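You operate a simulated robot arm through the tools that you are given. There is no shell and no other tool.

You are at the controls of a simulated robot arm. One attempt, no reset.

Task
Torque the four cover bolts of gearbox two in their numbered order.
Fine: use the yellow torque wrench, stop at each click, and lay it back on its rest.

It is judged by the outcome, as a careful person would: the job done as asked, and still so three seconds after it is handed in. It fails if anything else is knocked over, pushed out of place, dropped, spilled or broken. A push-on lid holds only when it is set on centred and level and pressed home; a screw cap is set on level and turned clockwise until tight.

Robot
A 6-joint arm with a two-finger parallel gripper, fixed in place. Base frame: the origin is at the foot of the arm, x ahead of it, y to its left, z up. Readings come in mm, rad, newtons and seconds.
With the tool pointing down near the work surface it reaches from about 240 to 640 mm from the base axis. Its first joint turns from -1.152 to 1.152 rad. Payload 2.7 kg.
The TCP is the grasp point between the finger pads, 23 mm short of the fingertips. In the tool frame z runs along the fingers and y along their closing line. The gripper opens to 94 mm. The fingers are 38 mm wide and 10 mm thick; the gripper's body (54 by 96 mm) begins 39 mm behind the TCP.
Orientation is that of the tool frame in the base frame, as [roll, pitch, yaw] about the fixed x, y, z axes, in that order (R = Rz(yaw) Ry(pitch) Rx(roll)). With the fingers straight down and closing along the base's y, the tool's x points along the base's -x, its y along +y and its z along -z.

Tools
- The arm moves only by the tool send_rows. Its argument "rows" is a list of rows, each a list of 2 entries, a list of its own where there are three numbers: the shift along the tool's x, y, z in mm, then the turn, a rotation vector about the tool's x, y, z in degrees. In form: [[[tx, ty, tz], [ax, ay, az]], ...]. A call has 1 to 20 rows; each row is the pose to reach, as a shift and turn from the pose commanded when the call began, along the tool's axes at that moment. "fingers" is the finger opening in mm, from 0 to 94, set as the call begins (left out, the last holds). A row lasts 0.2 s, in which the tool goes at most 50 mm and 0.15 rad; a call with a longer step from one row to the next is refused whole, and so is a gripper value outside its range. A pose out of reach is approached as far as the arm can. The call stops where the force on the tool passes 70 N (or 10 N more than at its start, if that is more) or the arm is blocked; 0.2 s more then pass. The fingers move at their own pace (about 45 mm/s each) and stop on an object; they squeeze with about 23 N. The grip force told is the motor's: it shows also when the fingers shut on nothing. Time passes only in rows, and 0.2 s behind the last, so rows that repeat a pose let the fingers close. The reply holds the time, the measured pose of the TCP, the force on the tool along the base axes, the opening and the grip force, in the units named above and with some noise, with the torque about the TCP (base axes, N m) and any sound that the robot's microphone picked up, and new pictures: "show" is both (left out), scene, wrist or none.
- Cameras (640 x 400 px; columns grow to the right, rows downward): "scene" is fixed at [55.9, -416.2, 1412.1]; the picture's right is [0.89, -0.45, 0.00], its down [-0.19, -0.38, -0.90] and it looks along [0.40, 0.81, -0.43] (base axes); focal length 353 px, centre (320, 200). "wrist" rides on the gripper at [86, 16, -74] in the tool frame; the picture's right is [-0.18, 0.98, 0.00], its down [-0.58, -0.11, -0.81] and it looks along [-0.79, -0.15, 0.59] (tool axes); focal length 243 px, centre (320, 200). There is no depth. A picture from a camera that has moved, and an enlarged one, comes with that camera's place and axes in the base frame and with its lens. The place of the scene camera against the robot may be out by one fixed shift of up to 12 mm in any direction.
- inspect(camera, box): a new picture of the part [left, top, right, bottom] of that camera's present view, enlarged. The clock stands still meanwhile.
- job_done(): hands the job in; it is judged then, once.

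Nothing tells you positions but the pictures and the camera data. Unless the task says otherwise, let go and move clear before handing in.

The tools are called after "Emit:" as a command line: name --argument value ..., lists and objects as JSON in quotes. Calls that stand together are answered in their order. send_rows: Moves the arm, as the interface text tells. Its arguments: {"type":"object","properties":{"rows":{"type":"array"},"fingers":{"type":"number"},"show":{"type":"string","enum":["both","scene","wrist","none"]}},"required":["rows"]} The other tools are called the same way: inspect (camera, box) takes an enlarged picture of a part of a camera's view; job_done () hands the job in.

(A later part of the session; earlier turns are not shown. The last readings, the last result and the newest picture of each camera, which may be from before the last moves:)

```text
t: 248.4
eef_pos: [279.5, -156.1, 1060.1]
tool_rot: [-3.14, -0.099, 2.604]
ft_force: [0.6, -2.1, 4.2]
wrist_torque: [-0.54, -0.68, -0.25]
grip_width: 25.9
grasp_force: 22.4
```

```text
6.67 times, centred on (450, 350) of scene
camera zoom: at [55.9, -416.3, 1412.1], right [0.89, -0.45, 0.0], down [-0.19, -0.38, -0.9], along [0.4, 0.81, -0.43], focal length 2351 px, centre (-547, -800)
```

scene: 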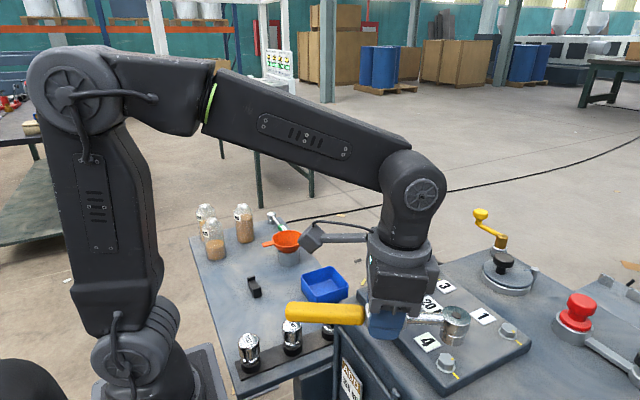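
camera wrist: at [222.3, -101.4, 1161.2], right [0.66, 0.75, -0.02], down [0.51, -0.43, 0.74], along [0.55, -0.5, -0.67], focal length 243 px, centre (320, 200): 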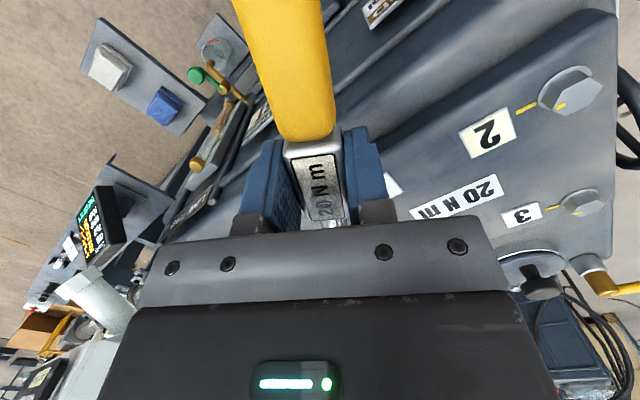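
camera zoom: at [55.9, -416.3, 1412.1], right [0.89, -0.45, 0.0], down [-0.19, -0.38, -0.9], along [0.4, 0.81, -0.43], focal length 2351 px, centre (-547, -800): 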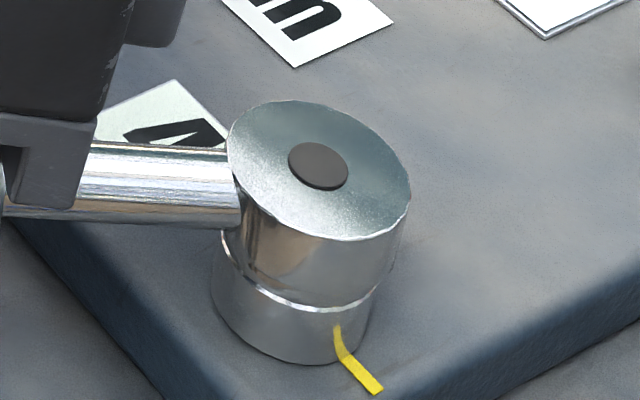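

Seated on bolt 4. First stroke clockwise, from 149° to about 108°.

Emit:
send_rows --rows '[[[-0.01, 1.52, -0.4], [-0.1, 0, 1]], [[-0.05, 3.04, -0.4], [-0.2, 0, 2]], [[-0.12, 4.55, -0.4], [-0.3, 0, 3]], [[-0.21, 6.07, -0.4], [-0.4, 0, 4]], [[-0.33, 7.58, -0.4], [-0.5, 0, 5]], [[-0.48, 9.09, -0.45], [-0.6, 0, 6]], [[-0.65, 10.6, -0.45], [-0.7, 0, 7]], [[-0.85, 12.1, -0.5], [-0.8, 0, 8]]]' --show "none"

```text
t: 250.2
eef_pos: [286.6, -144.3, 1059.9]
tool_rot: [-3.141, -0.101, 2.465]
ft_force: [-0.8, -2.4, -4.2]
wrist_torque: [0.06, 0.07, -0.16]
grip_width: 25.8
grasp_force: 23.1
```

Well balanced. Continuing.

Emit:
send_rows --rows '[[[-0.01, 1.52, 0], [-0.1, 0, 1]], [[-0.05, 3.04, 0], [-0.2, 0, 2]], [[-0.12, 4.55, 0], [-0.3, 0, 3]], [[-0.21, 6.07, 0], [-0.4, 0, 4]], [[-0.33, 7.58, 0], [-0.5, 0, 5]], [[-0.48, 9.09, -0.05], [-0.6, 0, 6]], [[-0.65, 10.6, -0.05], [-0.7, 0, 7]], [[-0.85, 12.1, -0.1], [-0.8, 0, 8]]]' --show "none"

```text
t: 252.0
eef_pos: [295.2, -136.2, 1060.9]
tool_rot: [3.141, -0.098, 2.325]
ft_force: [1.1, 4.3, 0.4]
wrist_torque: [-0.14, -0.36, 0.38]
grip_width: 25.8
grasp_force: 23.4
```

Emit:
send_rows --rows '[[[0.05, 1.7, 0], [-0.1, 0, 1]], [[0.0, 3.2, -0.1], [-0.2, 0, 2]], [[-0.07, 4.7, -0.1], [-0.3, 0, 3]], [[-0.16, 6.2, -0.1], [-0.4, 0, 4]], [[-0.28, 7.75, -0.1], [-0.5, 0, 5]], [[-0.43, 9.25, -0.15], [-0.6, 0, 6]], [[-0.6, 10.75, -0.15], [-0.7, 0, 7]], [[-0.8, 12.25, -0.2], [-0.8, 0, 8]]]' --show "none"

```text
t: 253.8
eef_pos: [304.6, -128.0, 1060.8]
tool_rot: [-3.141, -0.098, 2.184]
ft_force: [6.7, -5.3, -7.0]
wrist_torque: [-0.03, -0.09, 0.3]
grip_width: 25.8
grasp_force: 23.3
```

Emit:
send_rows --rows '[[[-0.2, 1.6, 0.1], [-0.1, 0, 1]], [[-0.35, 3.1, 0.1], [-0.2, 0, 2]], [[-0.42, 4.65, 0.1], [-0.3, 0, 3]], [[-0.51, 6.15, 0.1], [-0.4, 0, 4]], [[-0.63, 7.65, 0.1], [-0.5, 0, 5]], [[-0.78, 9.15, 0.05], [-0.6, 0, 6]], [[-0.95, 10.65, 0.05], [-0.7, 0, 7]], [[-1.15, 12.2, 0], [-0.8, 0, 8]]]' --show "none"

Emit:
inspect --camera "scene" --box '[370, 260, 490, 380]'

```text
t: 255.6
eef_pos: [315.0, -122.9, 1060.0]
tool_rot: [-3.141, -0.1, 2.044]
ft_force: [4.8, 11.0, 3.4]
wrist_torque: [-0.27, -0.5, 0.99]
grip_width: 25.8
grasp_force: 23.3
```

```text
3.33 times, centred on (430, 320) of scene
camera zoom: at [56.1, -415.8, 1412.2], right [0.89, -0.45, 0.0], down [-0.19, -0.38, -0.9], along [0.4, 0.81, -0.43], focal length 1176 px, centre (-47, -200)
```

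zoom: 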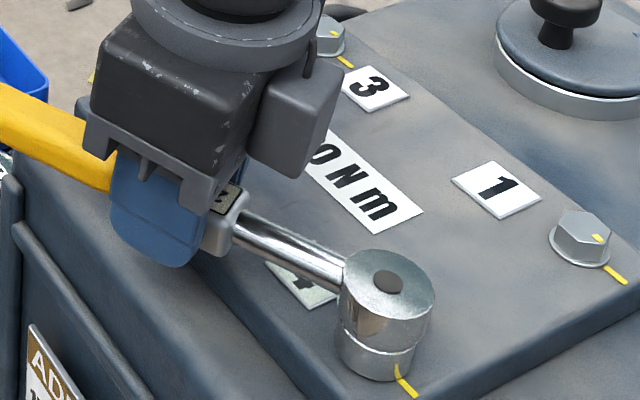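

Emit:
send_rows --rows '[[[0.2, 1.8, -0.1], [-0.1, 0, 1]], [[0.2, 3.4, -0.15], [-0.2, 0, 2]], [[0.13, 4.9, -0.15], [-0.3, 0, 3]], [[0.04, 6.4, -0.15], [-0.4, 0, 4]], [[-0.08, 7.9, -0.15], [-0.5, 0, 5]], [[-0.23, 9.4, -0.2], [-0.6, 0, 6]], [[-0.4, 10.95, -0.2], [-0.7, 0, 7]], [[-0.6, 12.45, -0.25], [-0.8, 0, 8]], [[-0.82, 13.9, -0.25], [-0.9, 0, 9]], [[-1.07, 15.4, -0.25], [-1, 0, 10]]]' --show "none"

Emit:
inspect --camera "scene" --box '[340, 240, 490, 380]'

```text
t: 257.8
eef_pos: [329.0, -116.6, 1060.4]
tool_rot: [-3.14, -0.099, 1.868]
ft_force: [4.0, -4.0, -7.1]
wrist_torque: [-0.05, -0.06, 0.44]
grip_width: 25.8
grasp_force: 23.0
```

```text
2.86 times, centred on (415, 310) of scene
camera zoom: at [56.1, -416.4, 1412.0], right [0.89, -0.45, 0.0], down [-0.19, -0.38, -0.9], along [0.4, 0.81, -0.43], focal length 1008 px, centre (49, -114)
```

zoom: 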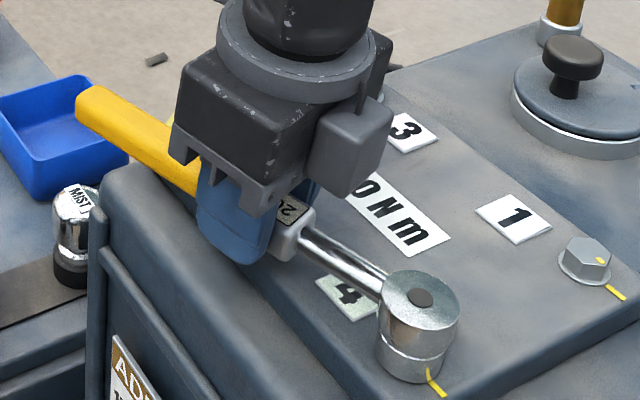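

Measured against the scene, the handle is level with its axis at about z 1049, so its underside clears bolt 2's head by about 4 mm. I'll continue in one stroke, held slightly high, and watch the force closely.

Emit:
send_rows --rows '[[[-0.1, 1.6, 0], [-0.1, 0, 1]], [[-0.2, 3.15, 0], [-0.2, 0, 2]], [[-0.27, 4.7, 0], [-0.3, 0, 3]], [[-0.36, 6.2, 0], [-0.4, 0, 4]], [[-0.48, 7.7, 0], [-0.5, 0, 5]], [[-0.63, 9.2, -0.05], [-0.6, 0, 6]]]' --show "none"

Emit:
inspect --camera "scene" --box '[340, 240, 490, 380]'

```text
t: 259.2
eef_pos: [338.7, -115.3, 1060.1]
tool_rot: [-3.141, -0.1, 1.761]
ft_force: [-3.6, 3.1, 1.2]
wrist_torque: [-0.52, 0.01, -0.11]
grip_width: 25.9
grasp_force: 23.5
```

```text
2.86 times, centred on (415, 310) of scene
camera zoom: at [55.8, -416.1, 1412.1], right [0.89, -0.45, 0.0], down [-0.19, -0.38, -0.9], along [0.4, 0.81, -0.43], focal length 1008 px, centre (49, -114)
```

zoom: 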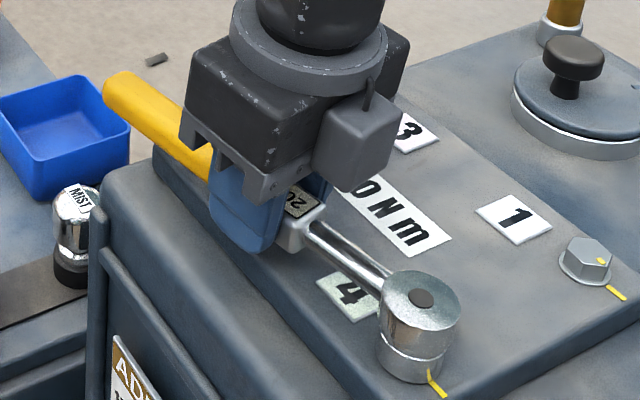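

Emit:
send_rows --rows '[[[0, 1.52, -0.3], [-0.1, 0, 1]], [[-0.05, 3.04, -0.5], [-0.2, 0, 2]], [[-0.12, 4.55, -0.5], [-0.3, 0, 3]], [[-0.21, 6.07, -0.5], [-0.4, 0, 4]]]' --show "none"

Emit:
inspect --camera "scene" --box '[350, 240, 430, 310]'

```text
t: 260.2
eef_pos: [344.4, -113.2, 1060.3]
tool_rot: [-3.14, -0.098, 1.692]
ft_force: [7.2, -4.5, -17.1]
wrist_torque: [0.76, 0.02, 0.77]
grip_width: 25.9
grasp_force: 23.0
```

```text
5.71 times, centred on (390, 275) of scene
camera zoom: at [56.4, -416.5, 1412.0], right [0.89, -0.45, 0.0], down [-0.19, -0.38, -0.9], along [0.4, 0.81, -0.43], focal length 2015 px, centre (-80, -229)
```

zoom: 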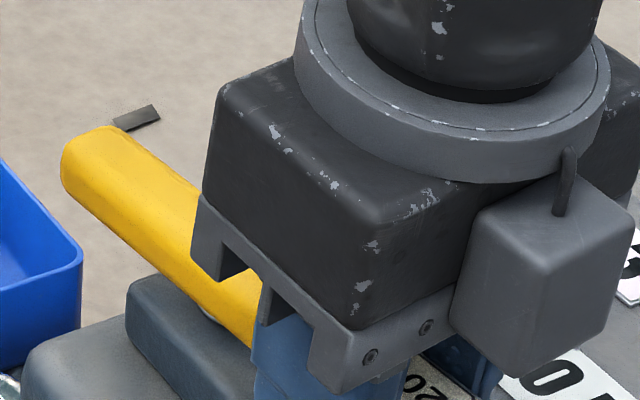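

Emit:
send_rows --rows '[[[-0.05, 1.75, 0.15], [-0.1, 0, 1]], [[-0.1, 3.34, 0.2], [-0.2, 0, 2]], [[-0.17, 4.85, 0.2], [-0.3, 0, 3]], [[-0.26, 6.37, 0.2], [-0.4, 0, 4]]]' --show "none"

Emit:
inspect --camera "scene" --box '[350, 250, 410, 310]'

Emit:
inspect --camera "scene" --box '[425, 320, 485, 380]'

```text
t: 261.2
eef_pos: [350.0, -113.0, 1061.4]
tool_rot: [-3.139, -0.1, 1.623]
ft_force: [4.4, -2.1, -11.8]
wrist_torque: [0.34, 0.02, 0.58]
grip_width: 25.6
grasp_force: 22.6
```

```text
6.67 times, centred on (380, 280) of scene
camera zoom: at [56.2, -416.3, 1412.0], right [0.89, -0.45, 0.0], down [-0.19, -0.38, -0.9], along [0.4, 0.81, -0.43], focal length 2351 px, centre (-80, -333)
```

zoom: 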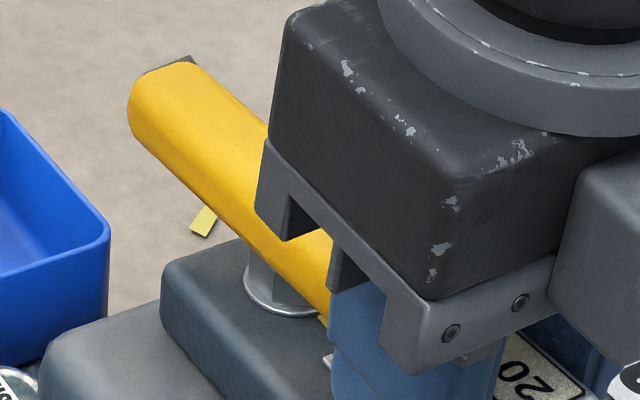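

```text
6.67 times, centred on (455, 350) of scene
camera zoom: at [56.2, -416.3, 1412.0], right [0.89, -0.45, 0.0], down [-0.19, -0.38, -0.9], along [0.4, 0.81, -0.43], focal length 2351 px, centre (-580, -800)
```

zoom: 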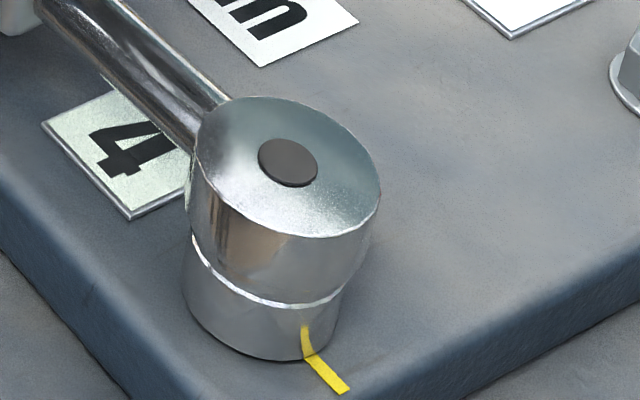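

The handle is passing above bolt 2 with no contact. Continuing.

Emit:
send_rows --rows '[[[0, 1.7, 0], [-0.1, 0, 1]], [[-0.05, 3.25, 0], [-0.2, 0, 2]], [[-0.12, 4.75, 0], [-0.3, 0, 3]]]' --show "none"

Emit:
inspect --camera "scene" --box '[425, 320, 485, 380]'

```text
t: 262.0
eef_pos: [354.9, -112.4, 1060.4]
tool_rot: [3.14, -0.099, 1.572]
ft_force: [3.6, -1.2, -3.6]
wrist_torque: [-0.2, 0.0, 0.61]
grip_width: 26.2
grasp_force: 23.0
```

```text
6.67 times, centred on (455, 350) of scene
camera zoom: at [56.1, -416.3, 1412.1], right [0.89, -0.45, 0.0], down [-0.19, -0.38, -0.9], along [0.4, 0.81, -0.43], focal length 2351 px, centre (-580, -800)
```

zoom: 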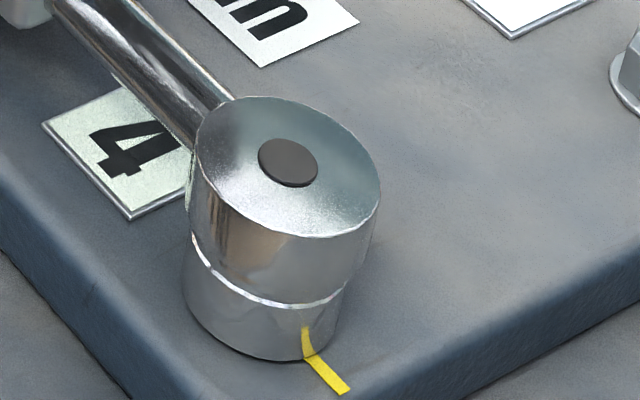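

Emit:
send_rows --rows '[[[0, 1.6, -0.2], [-0.1, 0, 1]], [[-0.05, 3.15, -0.2], [-0.2, 0, 2]]]' --show "none"

Emit:
inspect --camera "scene" --box '[425, 320, 485, 380]'

```text
t: 262.6
eef_pos: [357.0, -113.1, 1060.4]
tool_rot: [3.141, -0.099, 1.535]
ft_force: [-1.9, 9.3, 7.1]
wrist_torque: [-0.82, 0.08, 0.06]
grip_width: 25.7
grasp_force: 23.5
```

```text
6.67 times, centred on (455, 350) of scene
camera zoom: at [55.8, -415.9, 1412.2], right [0.89, -0.45, 0.0], down [-0.19, -0.38, -0.9], along [0.4, 0.81, -0.43], focal length 2351 px, centre (-580, -800)
```

zoom: 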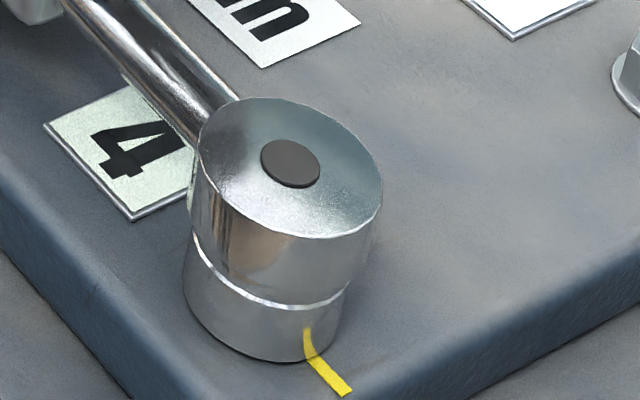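

Emit:
send_rows --rows '[[[0.15, 0.76, -0.3], [-0.05, 0, 0.5]], [[0.25, 1.52, -0.4], [-0.1, 0, 1]], [[0.25, 2.28, -0.4], [-0.15, 0, 1.5]]]' --show "none"

Emit:
inspect --camera "scene" --box '[425, 320, 485, 380]'

```text
t: 263.4
eef_pos: [360.8, -112.4, 1060.1]
tool_rot: [-3.139, -0.101, 1.509]
ft_force: [6.3, 3.1, -8.4]
wrist_torque: [0.23, -0.19, 0.75]
grip_width: 25.9
grasp_force: 23.4
```

```text
6.67 times, centred on (455, 350) of scene
camera zoom: at [56.2, -416.2, 1412.1], right [0.89, -0.45, 0.0], down [-0.19, -0.38, -0.9], along [0.4, 0.81, -0.43], focal length 2351 px, centre (-580, -800)
```

zoom: 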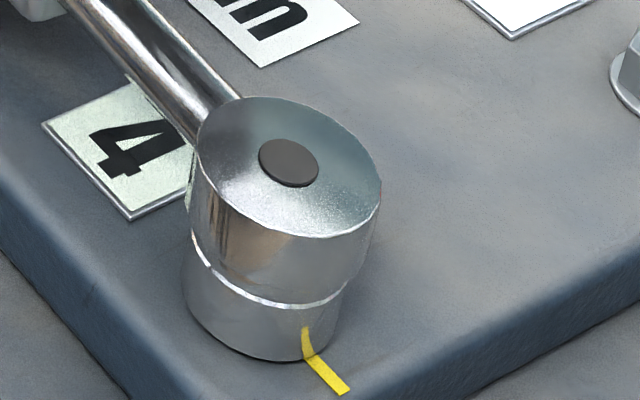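

Emit:
send_rows --rows '[[[0, 0.9, 0], [-0.05, 0, 0.5]], [[0, 1.72, 0.1], [-0.1, 0, 1]], [[-0.03, 2.48, 0.1], [-0.15, 0, 1.5]]]' --show "none"

Emit:
inspect --camera "scene" --box '[425, 320, 485, 380]'

```text
t: 264.2
eef_pos: [363.1, -112.7, 1061.3]
tool_rot: [-3.139, -0.099, 1.481]
ft_force: [1.9, -2.4, -13.1]
wrist_torque: [0.4, -0.08, 0.4]
grip_width: 26.1
grasp_force: 23.1
```

```text
6.67 times, centred on (455, 350) of scene
camera zoom: at [56.1, -416.3, 1412.0], right [0.89, -0.45, 0.0], down [-0.19, -0.38, -0.9], along [0.4, 0.81, -0.43], focal length 2351 px, centre (-580, -800)
```

zoom: 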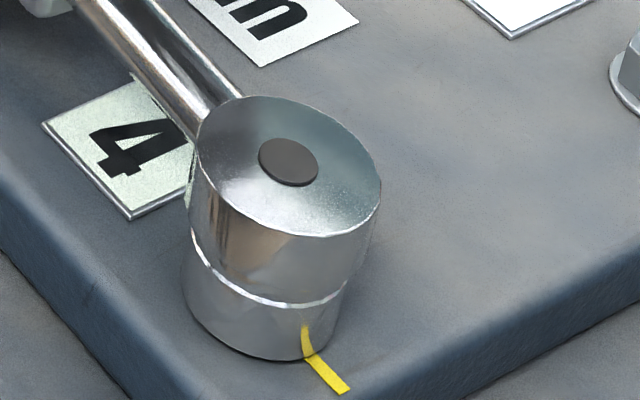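

Emit:
send_rows --rows '[[[0, 0.8, 0.1], [-0.05, 0, 0.5]], [[-0.05, 1.6, 0.2], [-0.1, 0, 1]], [[-0.08, 2.35, 0.2], [-0.15, 0, 1.5]]]' --show "none"

Emit:
inspect --camera "scene" --box '[425, 320, 485, 380]'

```text
t: 265.0
eef_pos: [365.9, -113.2, 1060.2]
tool_rot: [-3.139, -0.1, 1.454]
ft_force: [-6.5, -5.1, -10.5]
wrist_torque: [0.15, 0.14, -0.21]
grip_width: 25.9
grasp_force: 23.2
```

```text
6.67 times, centred on (455, 350) of scene
camera zoom: at [55.9, -416.4, 1412.0], right [0.89, -0.45, 0.0], down [-0.19, -0.38, -0.9], along [0.4, 0.81, -0.43], focal length 2351 px, centre (-580, -800)
```

zoom: 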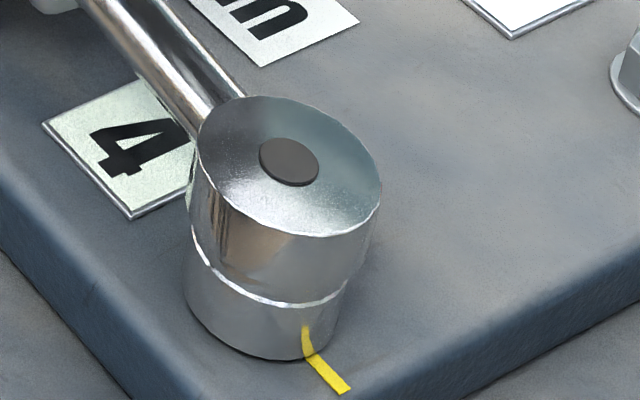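

Emit:
send_rows --rows '[[[-0.05, 0.7, 0.1], [-0.05, 0, 0.5]], [[-0.1, 1.4, 0.1], [-0.1, 0, 1]]]' --show "none"

Emit:
inspect --camera "scene" --box '[425, 320, 485, 380]'

```text
t: 265.6
eef_pos: [365.4, -113.4, 1061.0]
tool_rot: [-3.14, -0.1, 1.439]
ft_force: [-10.5, 1.7, -4.2]
wrist_torque: [-0.24, 0.33, -0.54]
grip_width: 26.0
grasp_force: 22.6
```

```text
6.67 times, centred on (455, 350) of scene
camera zoom: at [55.7, -416.1, 1412.1], right [0.89, -0.45, 0.0], down [-0.19, -0.38, -0.9], along [0.4, 0.81, -0.43], focal length 2351 px, centre (-580, -800)
```

zoom: 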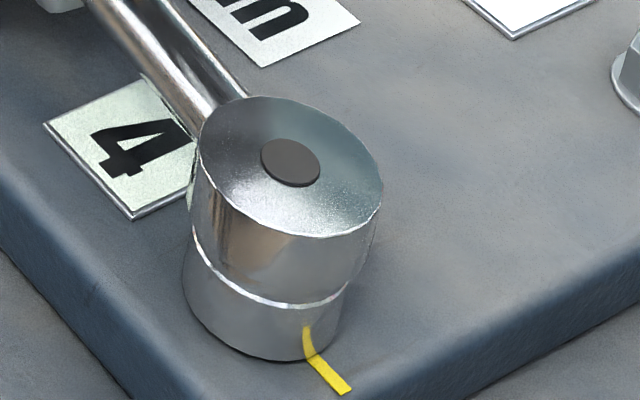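

Emit:
send_rows --rows '[[[0, 0.65, 0], [-0.05, 0, 0.5]], [[0, 1.35, 0], [-0.1, 0, 1]]]' --show "none"

Emit:
inspect --camera "scene" --box '[425, 320, 485, 380]'

```text
t: 266.2
eef_pos: [369.2, -114.4, 1062.0]
tool_rot: [3.14, -0.101, 1.42]
ft_force: [-7.6, 9.3, -1.0]
wrist_torque: [-0.18, 0.36, -0.54]
grip_width: 25.9
grasp_force: 23.0
```

```text
6.67 times, centred on (455, 350) of scene
camera zoom: at [55.7, -415.9, 1412.2], right [0.89, -0.45, 0.0], down [-0.19, -0.38, -0.9], along [0.4, 0.81, -0.43], focal length 2351 px, centre (-580, -800)
```

zoom: 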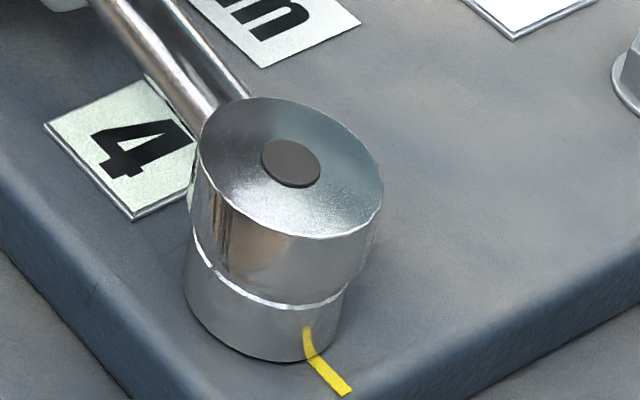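

Emit:
send_rows --rows '[[[0.15, 0.6, 0], [-0.05, 0, 0.45]], [[0.25, 1.15, 0], [-0.09, 0, 0.9]]]' --show "none"

Emit:
inspect --camera "scene" --box '[425, 320, 485, 380]'

```text
t: 266.8
eef_pos: [370.0, -113.1, 1061.0]
tool_rot: [3.139, -0.099, 1.407]
ft_force: [-2.6, 11.4, -0.4]
wrist_torque: [-0.15, 0.2, -0.12]
grip_width: 25.7
grasp_force: 22.7
```

```text
6.67 times, centred on (455, 350) of scene
camera zoom: at [55.9, -415.8, 1412.2], right [0.89, -0.45, 0.0], down [-0.19, -0.38, -0.9], along [0.4, 0.81, -0.43], focal length 2351 px, centre (-580, -800)
```

zoom: 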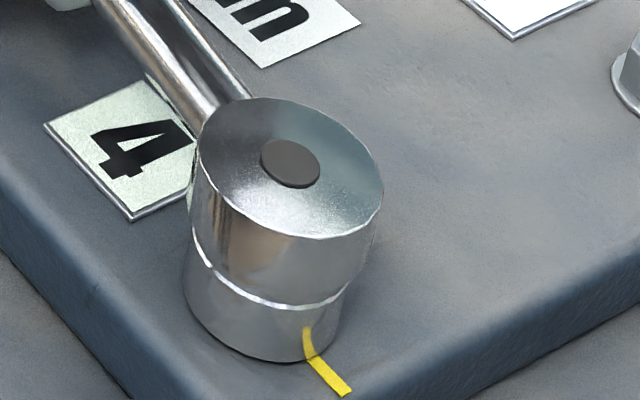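

Emit:
send_rows --rows '[[[0.15, 0.65, 0], [-0.04, 0, 0.4]], [[0.25, 1.3, -0.1], [-0.08, 0, 0.8]]]' --show "none"

Emit:
inspect --camera "scene" --box '[425, 320, 485, 380]'

```text
t: 267.4
eef_pos: [370.9, -114.0, 1060.0]
tool_rot: [-3.141, -0.101, 1.392]
ft_force: [3.4, 15.3, -6.1]
wrist_torque: [0.31, -0.12, 0.23]
grip_width: 26.0
grasp_force: 22.9
```

```text
6.67 times, centred on (455, 350) of scene
camera zoom: at [56.1, -415.8, 1412.2], right [0.89, -0.45, 0.0], down [-0.19, -0.38, -0.9], along [0.4, 0.81, -0.43], focal length 2351 px, centre (-580, -800)
```

zoom: 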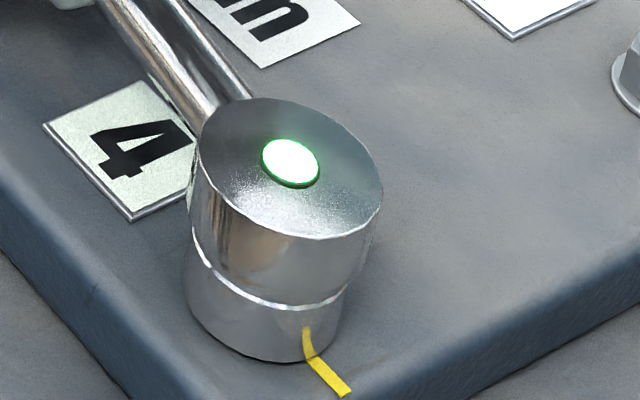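

Green flash on bolt 4: all four have clicked in order. I'm stopping, unloading the flats and relieving the radial load.

Emit:
send_rows --rows '[[[0.3, -1.2, 0], [0.08, 0, -0.8]], [[0.5, -2.4, 0], [0.16, 0, -1.6]], [[0.5, -3.8, 0], [0.25, 0, -2.5]], [[0.5, -3.8, 0], [0.25, 0, -2.5]]]' --show "none"

```text
t: 268.4
eef_pos: [366.7, -113.6, 1060.1]
tool_rot: [-3.14, -0.098, 1.435]
ft_force: [-0.7, 4.2, -0.1]
wrist_torque: [-0.17, 0.08, -0.1]
grip_width: 25.6
grasp_force: 23.5
```

Loads are near zero. Lifting slowly.

Emit:
send_rows --rows '[[[0.15, 0, -0.4], [0, 0, 0]], [[0.2, 0, -0.8], [0, 0, 0.2]], [[0.22, 0, -1.2], [0, 0, -0.2]], [[0.26, 0, -1.6], [0, 0, 0.2]], [[0.3, 0, -2], [0, 0, 0]]]' --show "none"

```text
t: 269.6
eef_pos: [365.0, -113.0, 1062.0]
tool_rot: [-3.139, -0.097, 1.434]
ft_force: [0.5, -21.7, -17.8]
wrist_torque: [0.62, -0.21, 0.31]
grip_width: 25.9
grasp_force: 22.7
```

Emit:
send_rows --rows '[[[-0.5, 0, 0.3], [0, 0, 0]], [[-0.8, 0, 0.3], [0, 0, 0.2]], [[-0.8, 0, 0.3], [0, 0, 0]]]' --show "none"

```text
t: 270.4
eef_pos: [366.6, -113.2, 1063.6]
tool_rot: [-3.141, -0.1, 1.435]
ft_force: [-2.3, -12.3, -10.5]
wrist_torque: [0.26, 0.0, -0.05]
grip_width: 25.8
grasp_force: 22.6
```

Emit:
send_rows --rows '[[[-0.4, -0.1, 0], [0, 0, 0]], [[-0.45, -0.1, -0.4], [0, 0, 0.2]], [[-0.42, -0.1, -0.8], [0, 0, -0.2]], [[-0.38, -0.1, -1.2], [0, 0, 0.2]], [[-0.34, -0.1, -1.6], [0, 0, -0.1]]]' --show "none"

Emit:
inspect --camera "scene" --box '[425, 320, 485, 380]'

```text
t: 271.6
eef_pos: [366.6, -113.1, 1064.0]
tool_rot: [-3.142, -0.1, 1.437]
ft_force: [-1.4, -2.2, -4.8]
wrist_torque: [0.11, 0.0, -0.07]
grip_width: 26.0
grasp_force: 23.2
```

```text
6.67 times, centred on (455, 350) of scene
camera zoom: at [56.0, -416.3, 1412.1], right [0.89, -0.45, 0.0], down [-0.19, -0.38, -0.9], along [0.4, 0.81, -0.43], focal length 2351 px, centre (-580, -800)
```

zoom: 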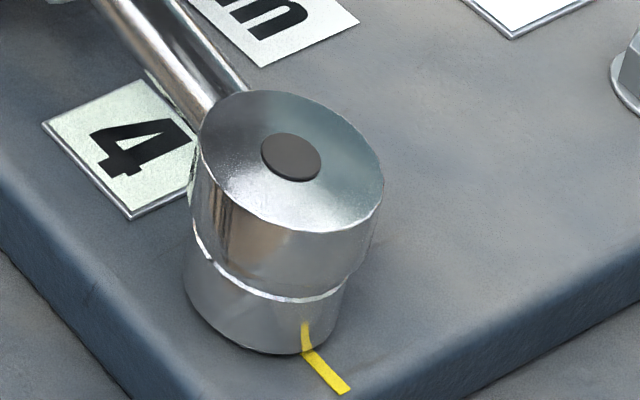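

Emit:
send_rows --rows '[[[0, 0, -0.5], [0, 0, 0.2]], [[0.05, 0, -1], [0, 0, -0.2]], [[0.1, 0, -1.6], [0, 0, 0.2]], [[0.15, 0, -2.2], [0, 0, 0]], [[0.2, 0, -3], [0, 0, 0]], [[0.25, 0, -3.8], [0, 0, 0]], [[0.3, 0, -4.6], [0, 0, 0]]]' --show "none"

Emit:
inspect --camera "scene" --box '[425, 320, 485, 380]'

```text
t: 273.2
eef_pos: [367.1, -113.7, 1068.5]
tool_rot: [-3.14, -0.099, 1.436]
ft_force: [-2.0, 3.2, -5.7]
wrist_torque: [0.25, -0.01, -0.18]
grip_width: 25.7
grasp_force: 22.8
```

```text
6.67 times, centred on (455, 350) of scene
camera zoom: at [56.0, -416.2, 1412.1], right [0.89, -0.45, 0.0], down [-0.19, -0.38, -0.9], along [0.4, 0.81, -0.43], focal length 2351 px, centre (-580, -800)
```

zoom: 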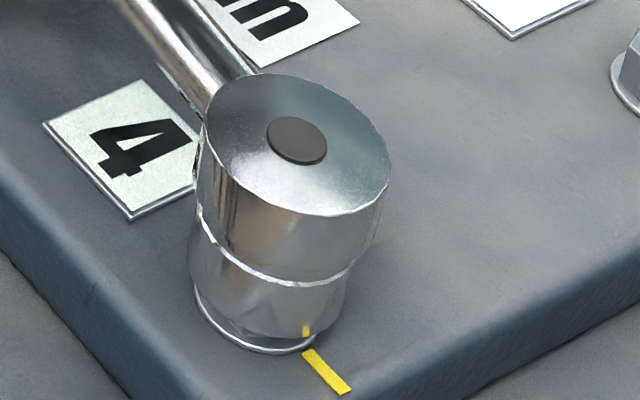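

It's coming off cleanly. I'm raising clear of everything and inspecting all four bolts.

Emit:
send_rows --rows '[[[0.1, 0, -1], [0, 0, 0]], [[0.2, 0, -2], [0, 0, 0]], [[0.3, 0, -3], [0, 0, 0]], [[0.4, 0, -4], [0, 0, 0]], [[0.5, 0, -5.5], [0, 0, 0]], [[0.7, 0, -7], [0, 0, 0]], [[0.9, 0, -9], [0, 0, 0]], [[1.2, 0, -12], [0, 0, 0]], [[1.7, 0, -17], [0, 0, 0]], [[2.5, 0, -25], [0, 0, 0]], [[3.3, 0, -33], [0, 0, 0]], [[4.2, 0, -42], [0, 0, 0]], [[5, 0, -50], [0, 0, 0]], [[5.5, 0, -55], [0, 0, 0]], [[5.5, 0, -55], [0, 0, 0]]]'

Emit:
inspect --camera "scene" --box '[350, 245, 540, 385]'

Emit:
inspect --camera "scene" --box '[430, 350, 470, 375]'

Emit:
inspect --camera "scene" --box '[360, 275, 400, 300]'

Emit:
inspect --camera "scene" --box '[490, 315, 530, 340]'

Emit:
inspect --camera "scene" --box '[220, 240, 360, 320]'

```text
t: 276.4
eef_pos: [366.4, -114.0, 1122.8]
tool_rot: [-3.141, -0.101, 1.436]
ft_force: [-1.0, 0.5, -3.8]
wrist_torque: [-0.05, -0.04, 0.04]
grip_width: 25.7
grasp_force: 23.6
camera wrist: at [394.0, -37.8, 1203.7], right [0.95, -0.31, -0.02], down [-0.2, -0.64, 0.74], along [-0.24, -0.7, -0.67], focal length 243 px, centre (320, 200)
```

scene: 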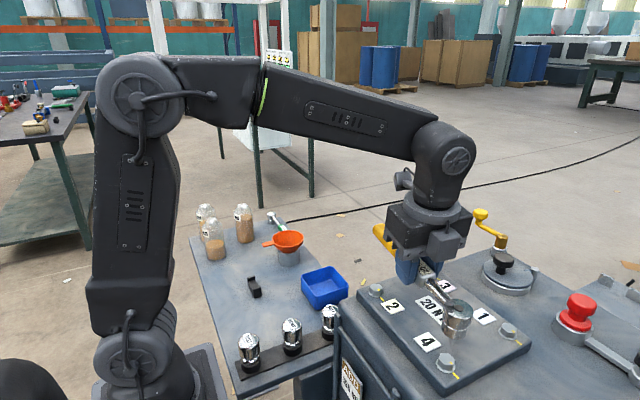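
wrist: 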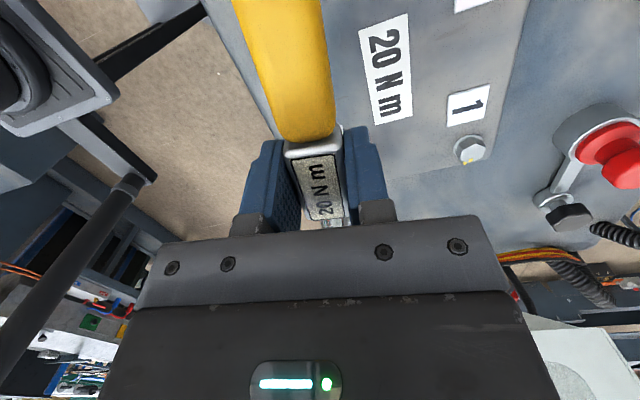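

```text
2.86 times, centred on (445, 315) of scene
camera zoom: at [56.0, -416.2, 1412.1], right [0.89, -0.45, 0.0], down [-0.19, -0.38, -0.9], along [0.4, 0.81, -0.43], focal length 1008 px, centre (-37, -129)
```

zoom: 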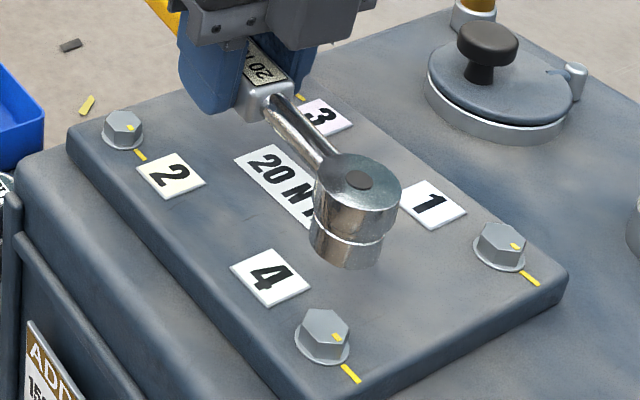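

```text
16.00 times, centred on (450, 362) of scene
camera zoom: at [56.0, -416.2, 1412.1], right [0.89, -0.45, 0.0], down [-0.19, -0.38, -0.9], along [0.4, 0.81, -0.43], focal length 5643 px, centre (-1760, -2400)
```

zoom: 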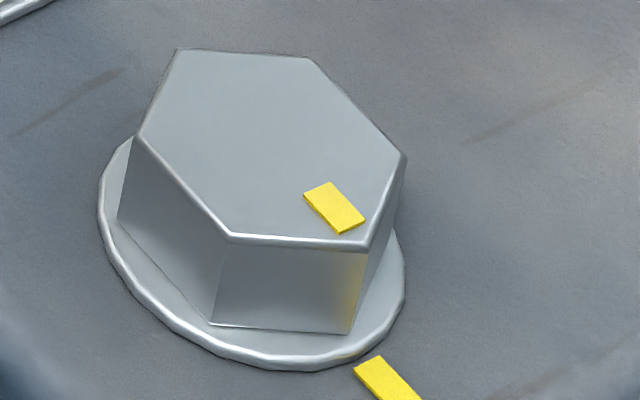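

```text
16.00 times, centred on (380, 288) of scene
camera zoom: at [56.0, -416.2, 1412.1], right [0.89, -0.45, 0.0], down [-0.19, -0.38, -0.9], along [0.4, 0.81, -0.43], focal length 5643 px, centre (-640, -1200)
```

zoom: 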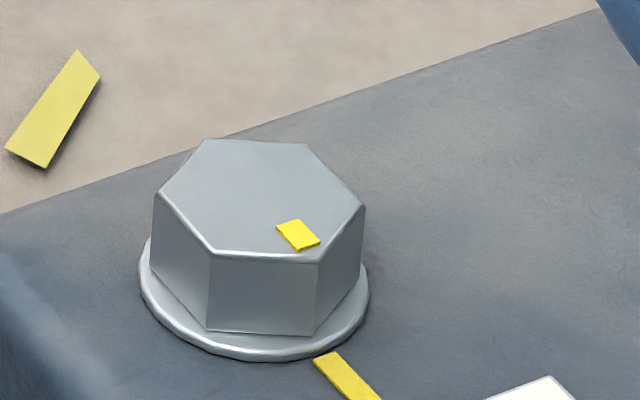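

```text
16.00 times, centred on (510, 328) of scene
camera zoom: at [56.0, -416.2, 1412.1], right [0.89, -0.45, 0.0], down [-0.19, -0.38, -0.9], along [0.4, 0.81, -0.43], focal length 5643 px, centre (-2720, -1840)
```

zoom: 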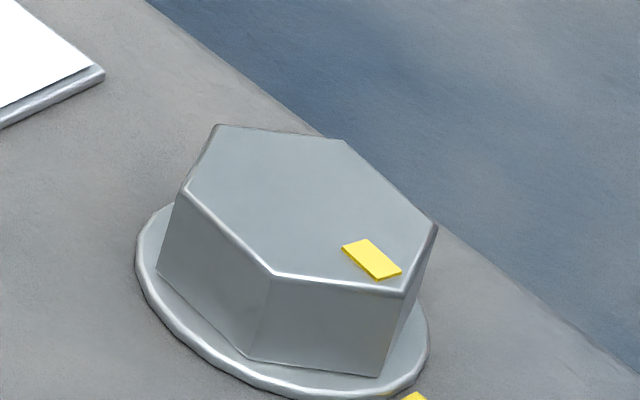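

```text
4.57 times, centred on (290, 280) of scene
camera zoom: at [56.0, -416.2, 1412.1], right [0.89, -0.45, 0.0], down [-0.19, -0.38, -0.9], along [0.4, 0.81, -0.43], focal length 1612 px, centre (457, -166)
```

zoom: 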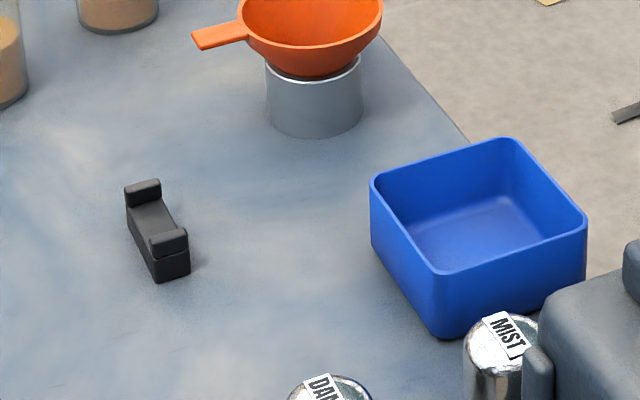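

All four marks line up with their cover marks and the side table is undisturbed. Now I bring the wrench back, rotating the handle to its original direction and heading for the rest.

Emit:
send_rows --rows '[[[6.2, -1.4, 0.5], [0.3, 0, -2.9]], [[16.6, -3.7, 1.4], [0.79, 0, -7.8]], [[31.2, -6.9, 2.6], [1.48, 0, -14.6]], [[47.8, -10.6, 4], [2.27, 0, -22.4]], [[64.5, -14.3, 5.4], [3.06, 0, -30.1]], [[81.1, -18, 6.8], [3.85, 0, -37.9]], [[97.8, -21.7, 8.2], [4.64, 0, -45.7]], [[114.4, -25.4, 9.6], [5.43, 0, -53.5]], [[131, -29, 11], [6.22, 0, -61.2]], [[147.7, -32.7, 12.4], [7.01, 0, -69]], [[164.3, -36.4, 13.8], [7.8, 0, -76.8]], [[181, -40.1, 15.2], [8.59, 0, -84.6]], [[195.5, -43.3, 16.5], [9.28, 0, -91.4]], [[208, -46.1, 17.5], [9.87, 0, -97.2]], [[208, -46.1, 17.5], [9.87, 0, -97.2]], [[208, -46.1, 17.5], [9.87, 0, -97.2]]]'

```text
t: 279.8
eef_pos: [346.7, 98.9, 1126.3]
tool_rot: [-3.141, -0.102, -3.14]
ft_force: [-0.7, 0.0, -1.8]
wrist_torque: [0.03, -0.05, -0.02]
grip_width: 25.7
grasp_force: 23.2
camera wrist: at [269.3, 115.5, 1208.0], right [0.18, 0.98, -0.02], down [0.66, -0.11, 0.74], along [0.73, -0.15, -0.67], focal length 243 px, centre (320, 200)
```

scene: 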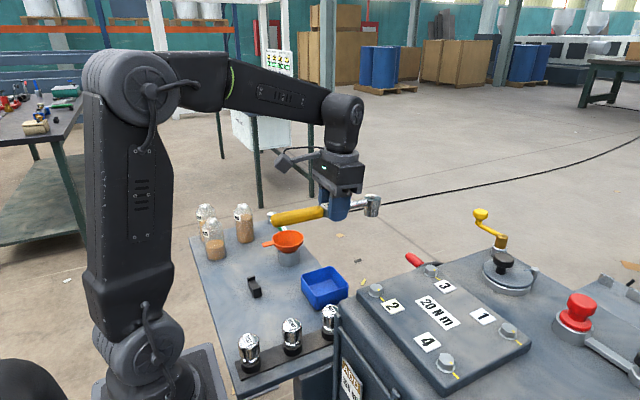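
wrist: 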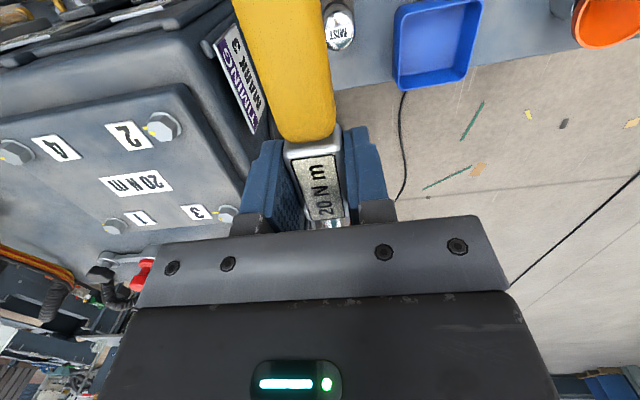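

Emit:
send_rows --rows '[[[-0.3, 4, 2], [0, 0, 0]], [[-0.9, 14, 7], [0, 0, 0]], [[-1.8, 28, 14], [0, 0, 0]], [[-2.9, 44, 22], [0, 0, 0]], [[-3.9, 60, 30], [0, 0, 0]], [[-5, 76, 38.5], [0, 0, 0]], [[-6, 92, 46.5], [0, 0, 0]], [[-7, 108, 54.5], [0, 0, 0]], [[-8.1, 124, 62.5], [0, 0, 0]], [[-9.1, 140, 70.8], [0, 0, 0]], [[-10.1, 156, 79], [0, 0, 0]], [[-11.2, 172, 87], [0, 0, 0]], [[-12.2, 188, 95], [0, 0, 0]], [[-13.3, 204, 103], [0, 0, 0]], [[-14.2, 219, 110.7], [0, 0, 0]], [[-15, 232, 117.3], [0, 0, 0]], [[-15.6, 241, 122], [0, 0, 0]], [[-16, 246.3, 124.6], [0, 0, 0]], [[-16, 246.3, 124.6], [0, 0, 0]], [[-16, 246.3, 124.6], [0, 0, 0]]]'

Emit:
inspect --camera "wrist" --box '[200, 0, 520, 200]'

Emit:
inspect --camera "scene" --box '[210, 180, 370, 320]'

```text
t: 284.0
eef_pos: [350.6, 345.4, 1000.6]
tool_rot: [-3.14, -0.104, 3.141]
ft_force: [-0.6, 0.4, -3.2]
wrist_torque: [-0.01, -0.06, -0.01]
grip_width: 25.9
grasp_force: 22.6
camera wrist: at [273.3, 361.0, 1081.7], right [0.18, 0.98, -0.02], down [0.66, -0.11, 0.74], along [0.73, -0.15, -0.67], focal length 243 px, centre (320, 200)
```

scene: 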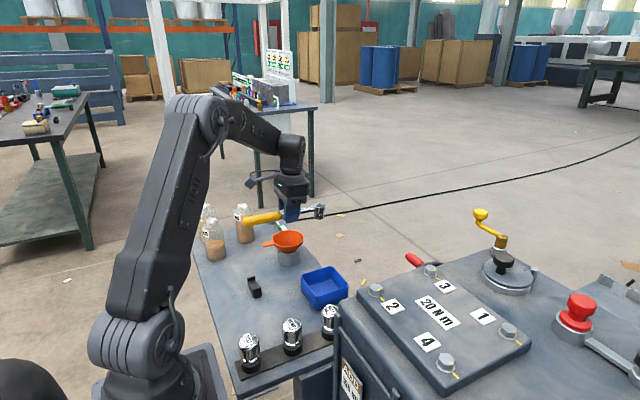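
wrist: 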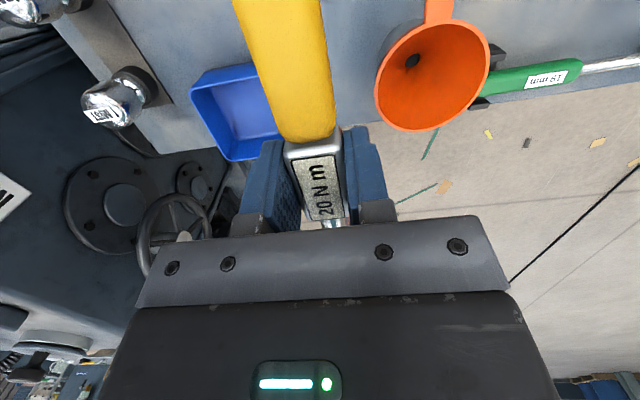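

```text
2.00 times, centred on (360, 100) of wrist
camera zoom: at [273.3, 361.0, 1081.7], right [0.18, 0.98, -0.02], down [0.66, -0.11, 0.74], along [0.73, -0.15, -0.67], focal length 485 px, centre (240, 400)
```

zoom: 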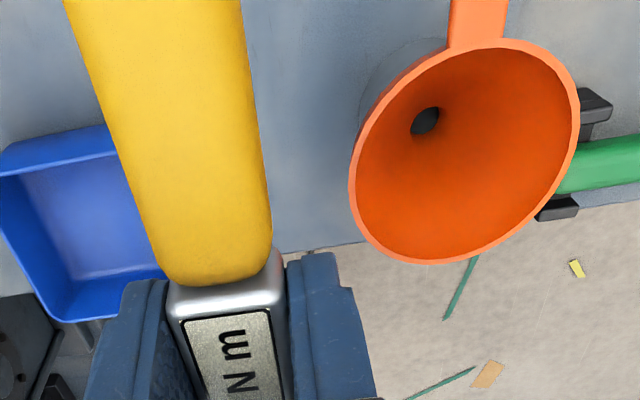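

```text
2.86 times, centred on (290, 250) of scene
camera zoom: at [56.0, -416.2, 1412.1], right [0.89, -0.45, 0.0], down [-0.19, -0.38, -0.9], along [0.4, 0.81, -0.43], focal length 1008 px, centre (406, 57)
```

zoom: 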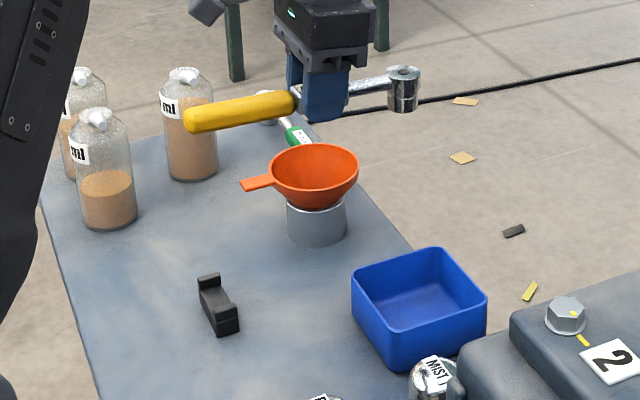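

Directly above the rest area now. I'll measure the wrench's attitude before lowering.

Emit:
inspect --camera "scene" --box '[235, 195, 335, 240]'

Emit:
inspect --camera "scene" --box '[225, 260, 325, 320]'

```text
6.40 times, centred on (285, 218) of scene
camera zoom: at [56.0, -416.2, 1412.1], right [0.89, -0.45, 0.0], down [-0.19, -0.38, -0.9], along [0.4, 0.81, -0.43], focal length 2257 px, centre (544, 88)
```

zoom: 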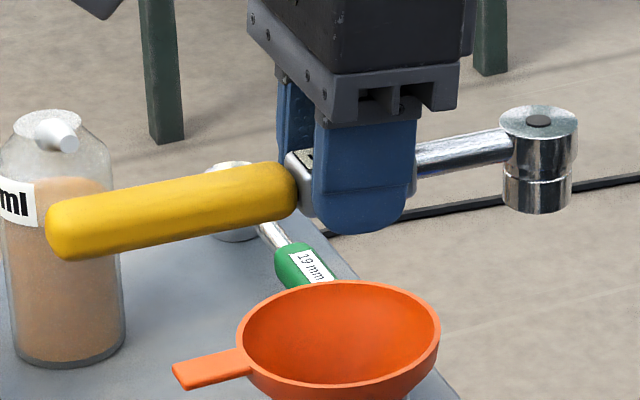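

```text
6.40 times, centred on (275, 290) of scene
camera zoom: at [56.0, -416.2, 1412.1], right [0.89, -0.45, 0.0], down [-0.19, -0.38, -0.9], along [0.4, 0.81, -0.43], focal length 2257 px, centre (608, -376)
```

zoom: 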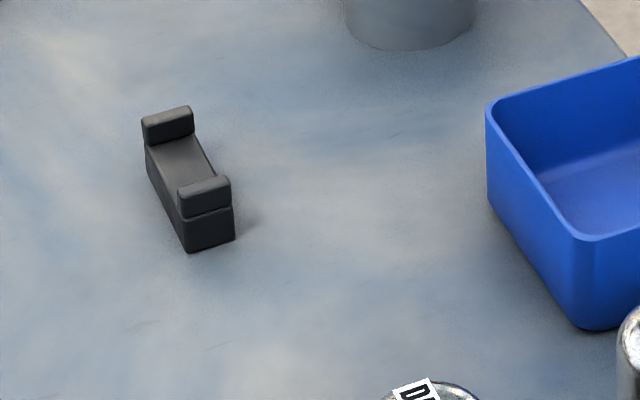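

The wrench is nearly level with the handle end about 1° high, lying over its original spot. I'm levelling and lowering toward the rest, stopping well above for a check.

Emit:
send_rows --rows '[[[-0.4, 0, 4], [0, -0.3, 0]], [[-1.2, 0, 12], [0, -0.6, 0]], [[-2.4, -0.1, 24], [0, -1.1, 0]], [[-3.9, -0.1, 39], [0, -1.1, 0]], [[-5.4, -0.1, 54], [0, -1.1, 0]], [[-6.9, -0.2, 69], [0, -1.1, 0]], [[-8.4, -0.2, 84], [0, -1.1, 0]], [[-9.9, -0.2, 99], [0, -1.1, 0]], [[-11.4, -0.3, 114], [0, -1.1, 0]], [[-12.8, -0.3, 128], [0, -1.1, 0]], [[-14, -0.3, 140], [0, -1.1, 0]], [[-14.8, -0.3, 148.3], [0, -1.1, 0]], [[-14.8, -0.3, 148.3], [0, -1.1, 0]], [[-14.8, -0.3, 148.3], [0, -1.1, 0]]]'

Emit:
inspect --camera "scene" --box '[230, 230, 350, 315]'

Emit:
inspect --camera "wrist" --box '[150, 0, 550, 240]'

```text
t: 287.0
eef_pos: [351.8, 342.8, 852.3]
tool_rot: [-3.14, -0.082, -3.142]
ft_force: [0.7, -0.1, -3.1]
wrist_torque: [-0.01, -0.06, 0.01]
grip_width: 25.9
grasp_force: 22.8
camera wrist: at [271.9, 359.8, 931.4], right [0.18, 0.98, -0.02], down [0.65, -0.11, 0.76], along [0.74, -0.15, -0.65], focal length 243 px, centre (320, 200)
```

scene: 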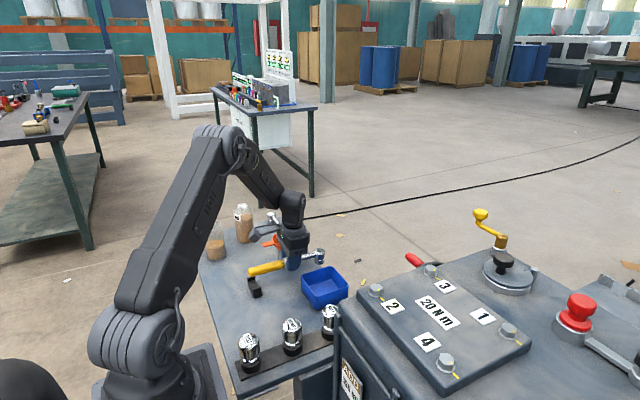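
wrist: 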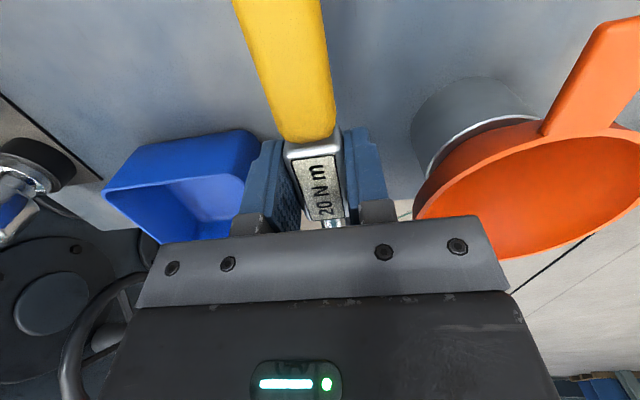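

```text
4.71 times, centred on (290, 272) of scene
camera zoom: at [56.0, -416.2, 1412.1], right [0.89, -0.45, 0.0], down [-0.19, -0.38, -0.9], along [0.4, 0.81, -0.43], focal length 1660 px, centre (461, -141)
```

zoom: 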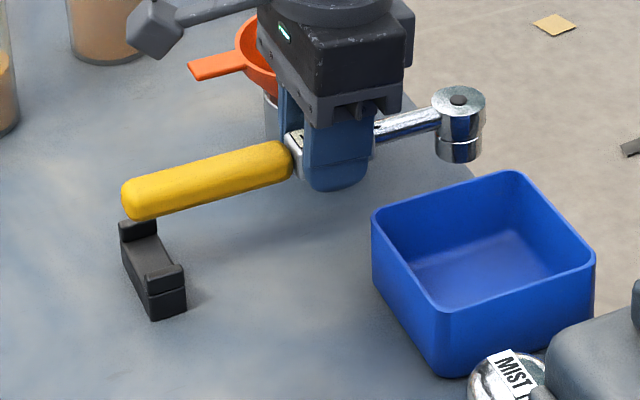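

```text
1.60 times, centred on (350, 120) of wrist
camera zoom: at [271.9, 359.8, 931.4], right [0.18, 0.98, -0.02], down [0.65, -0.11, 0.76], along [0.74, -0.15, -0.65], focal length 388 px, centre (272, 328)
```

zoom: 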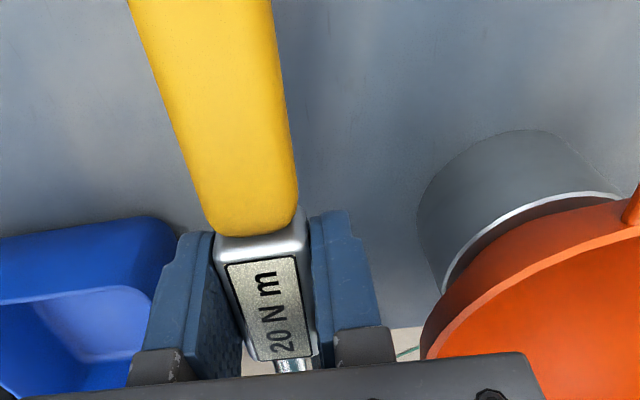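

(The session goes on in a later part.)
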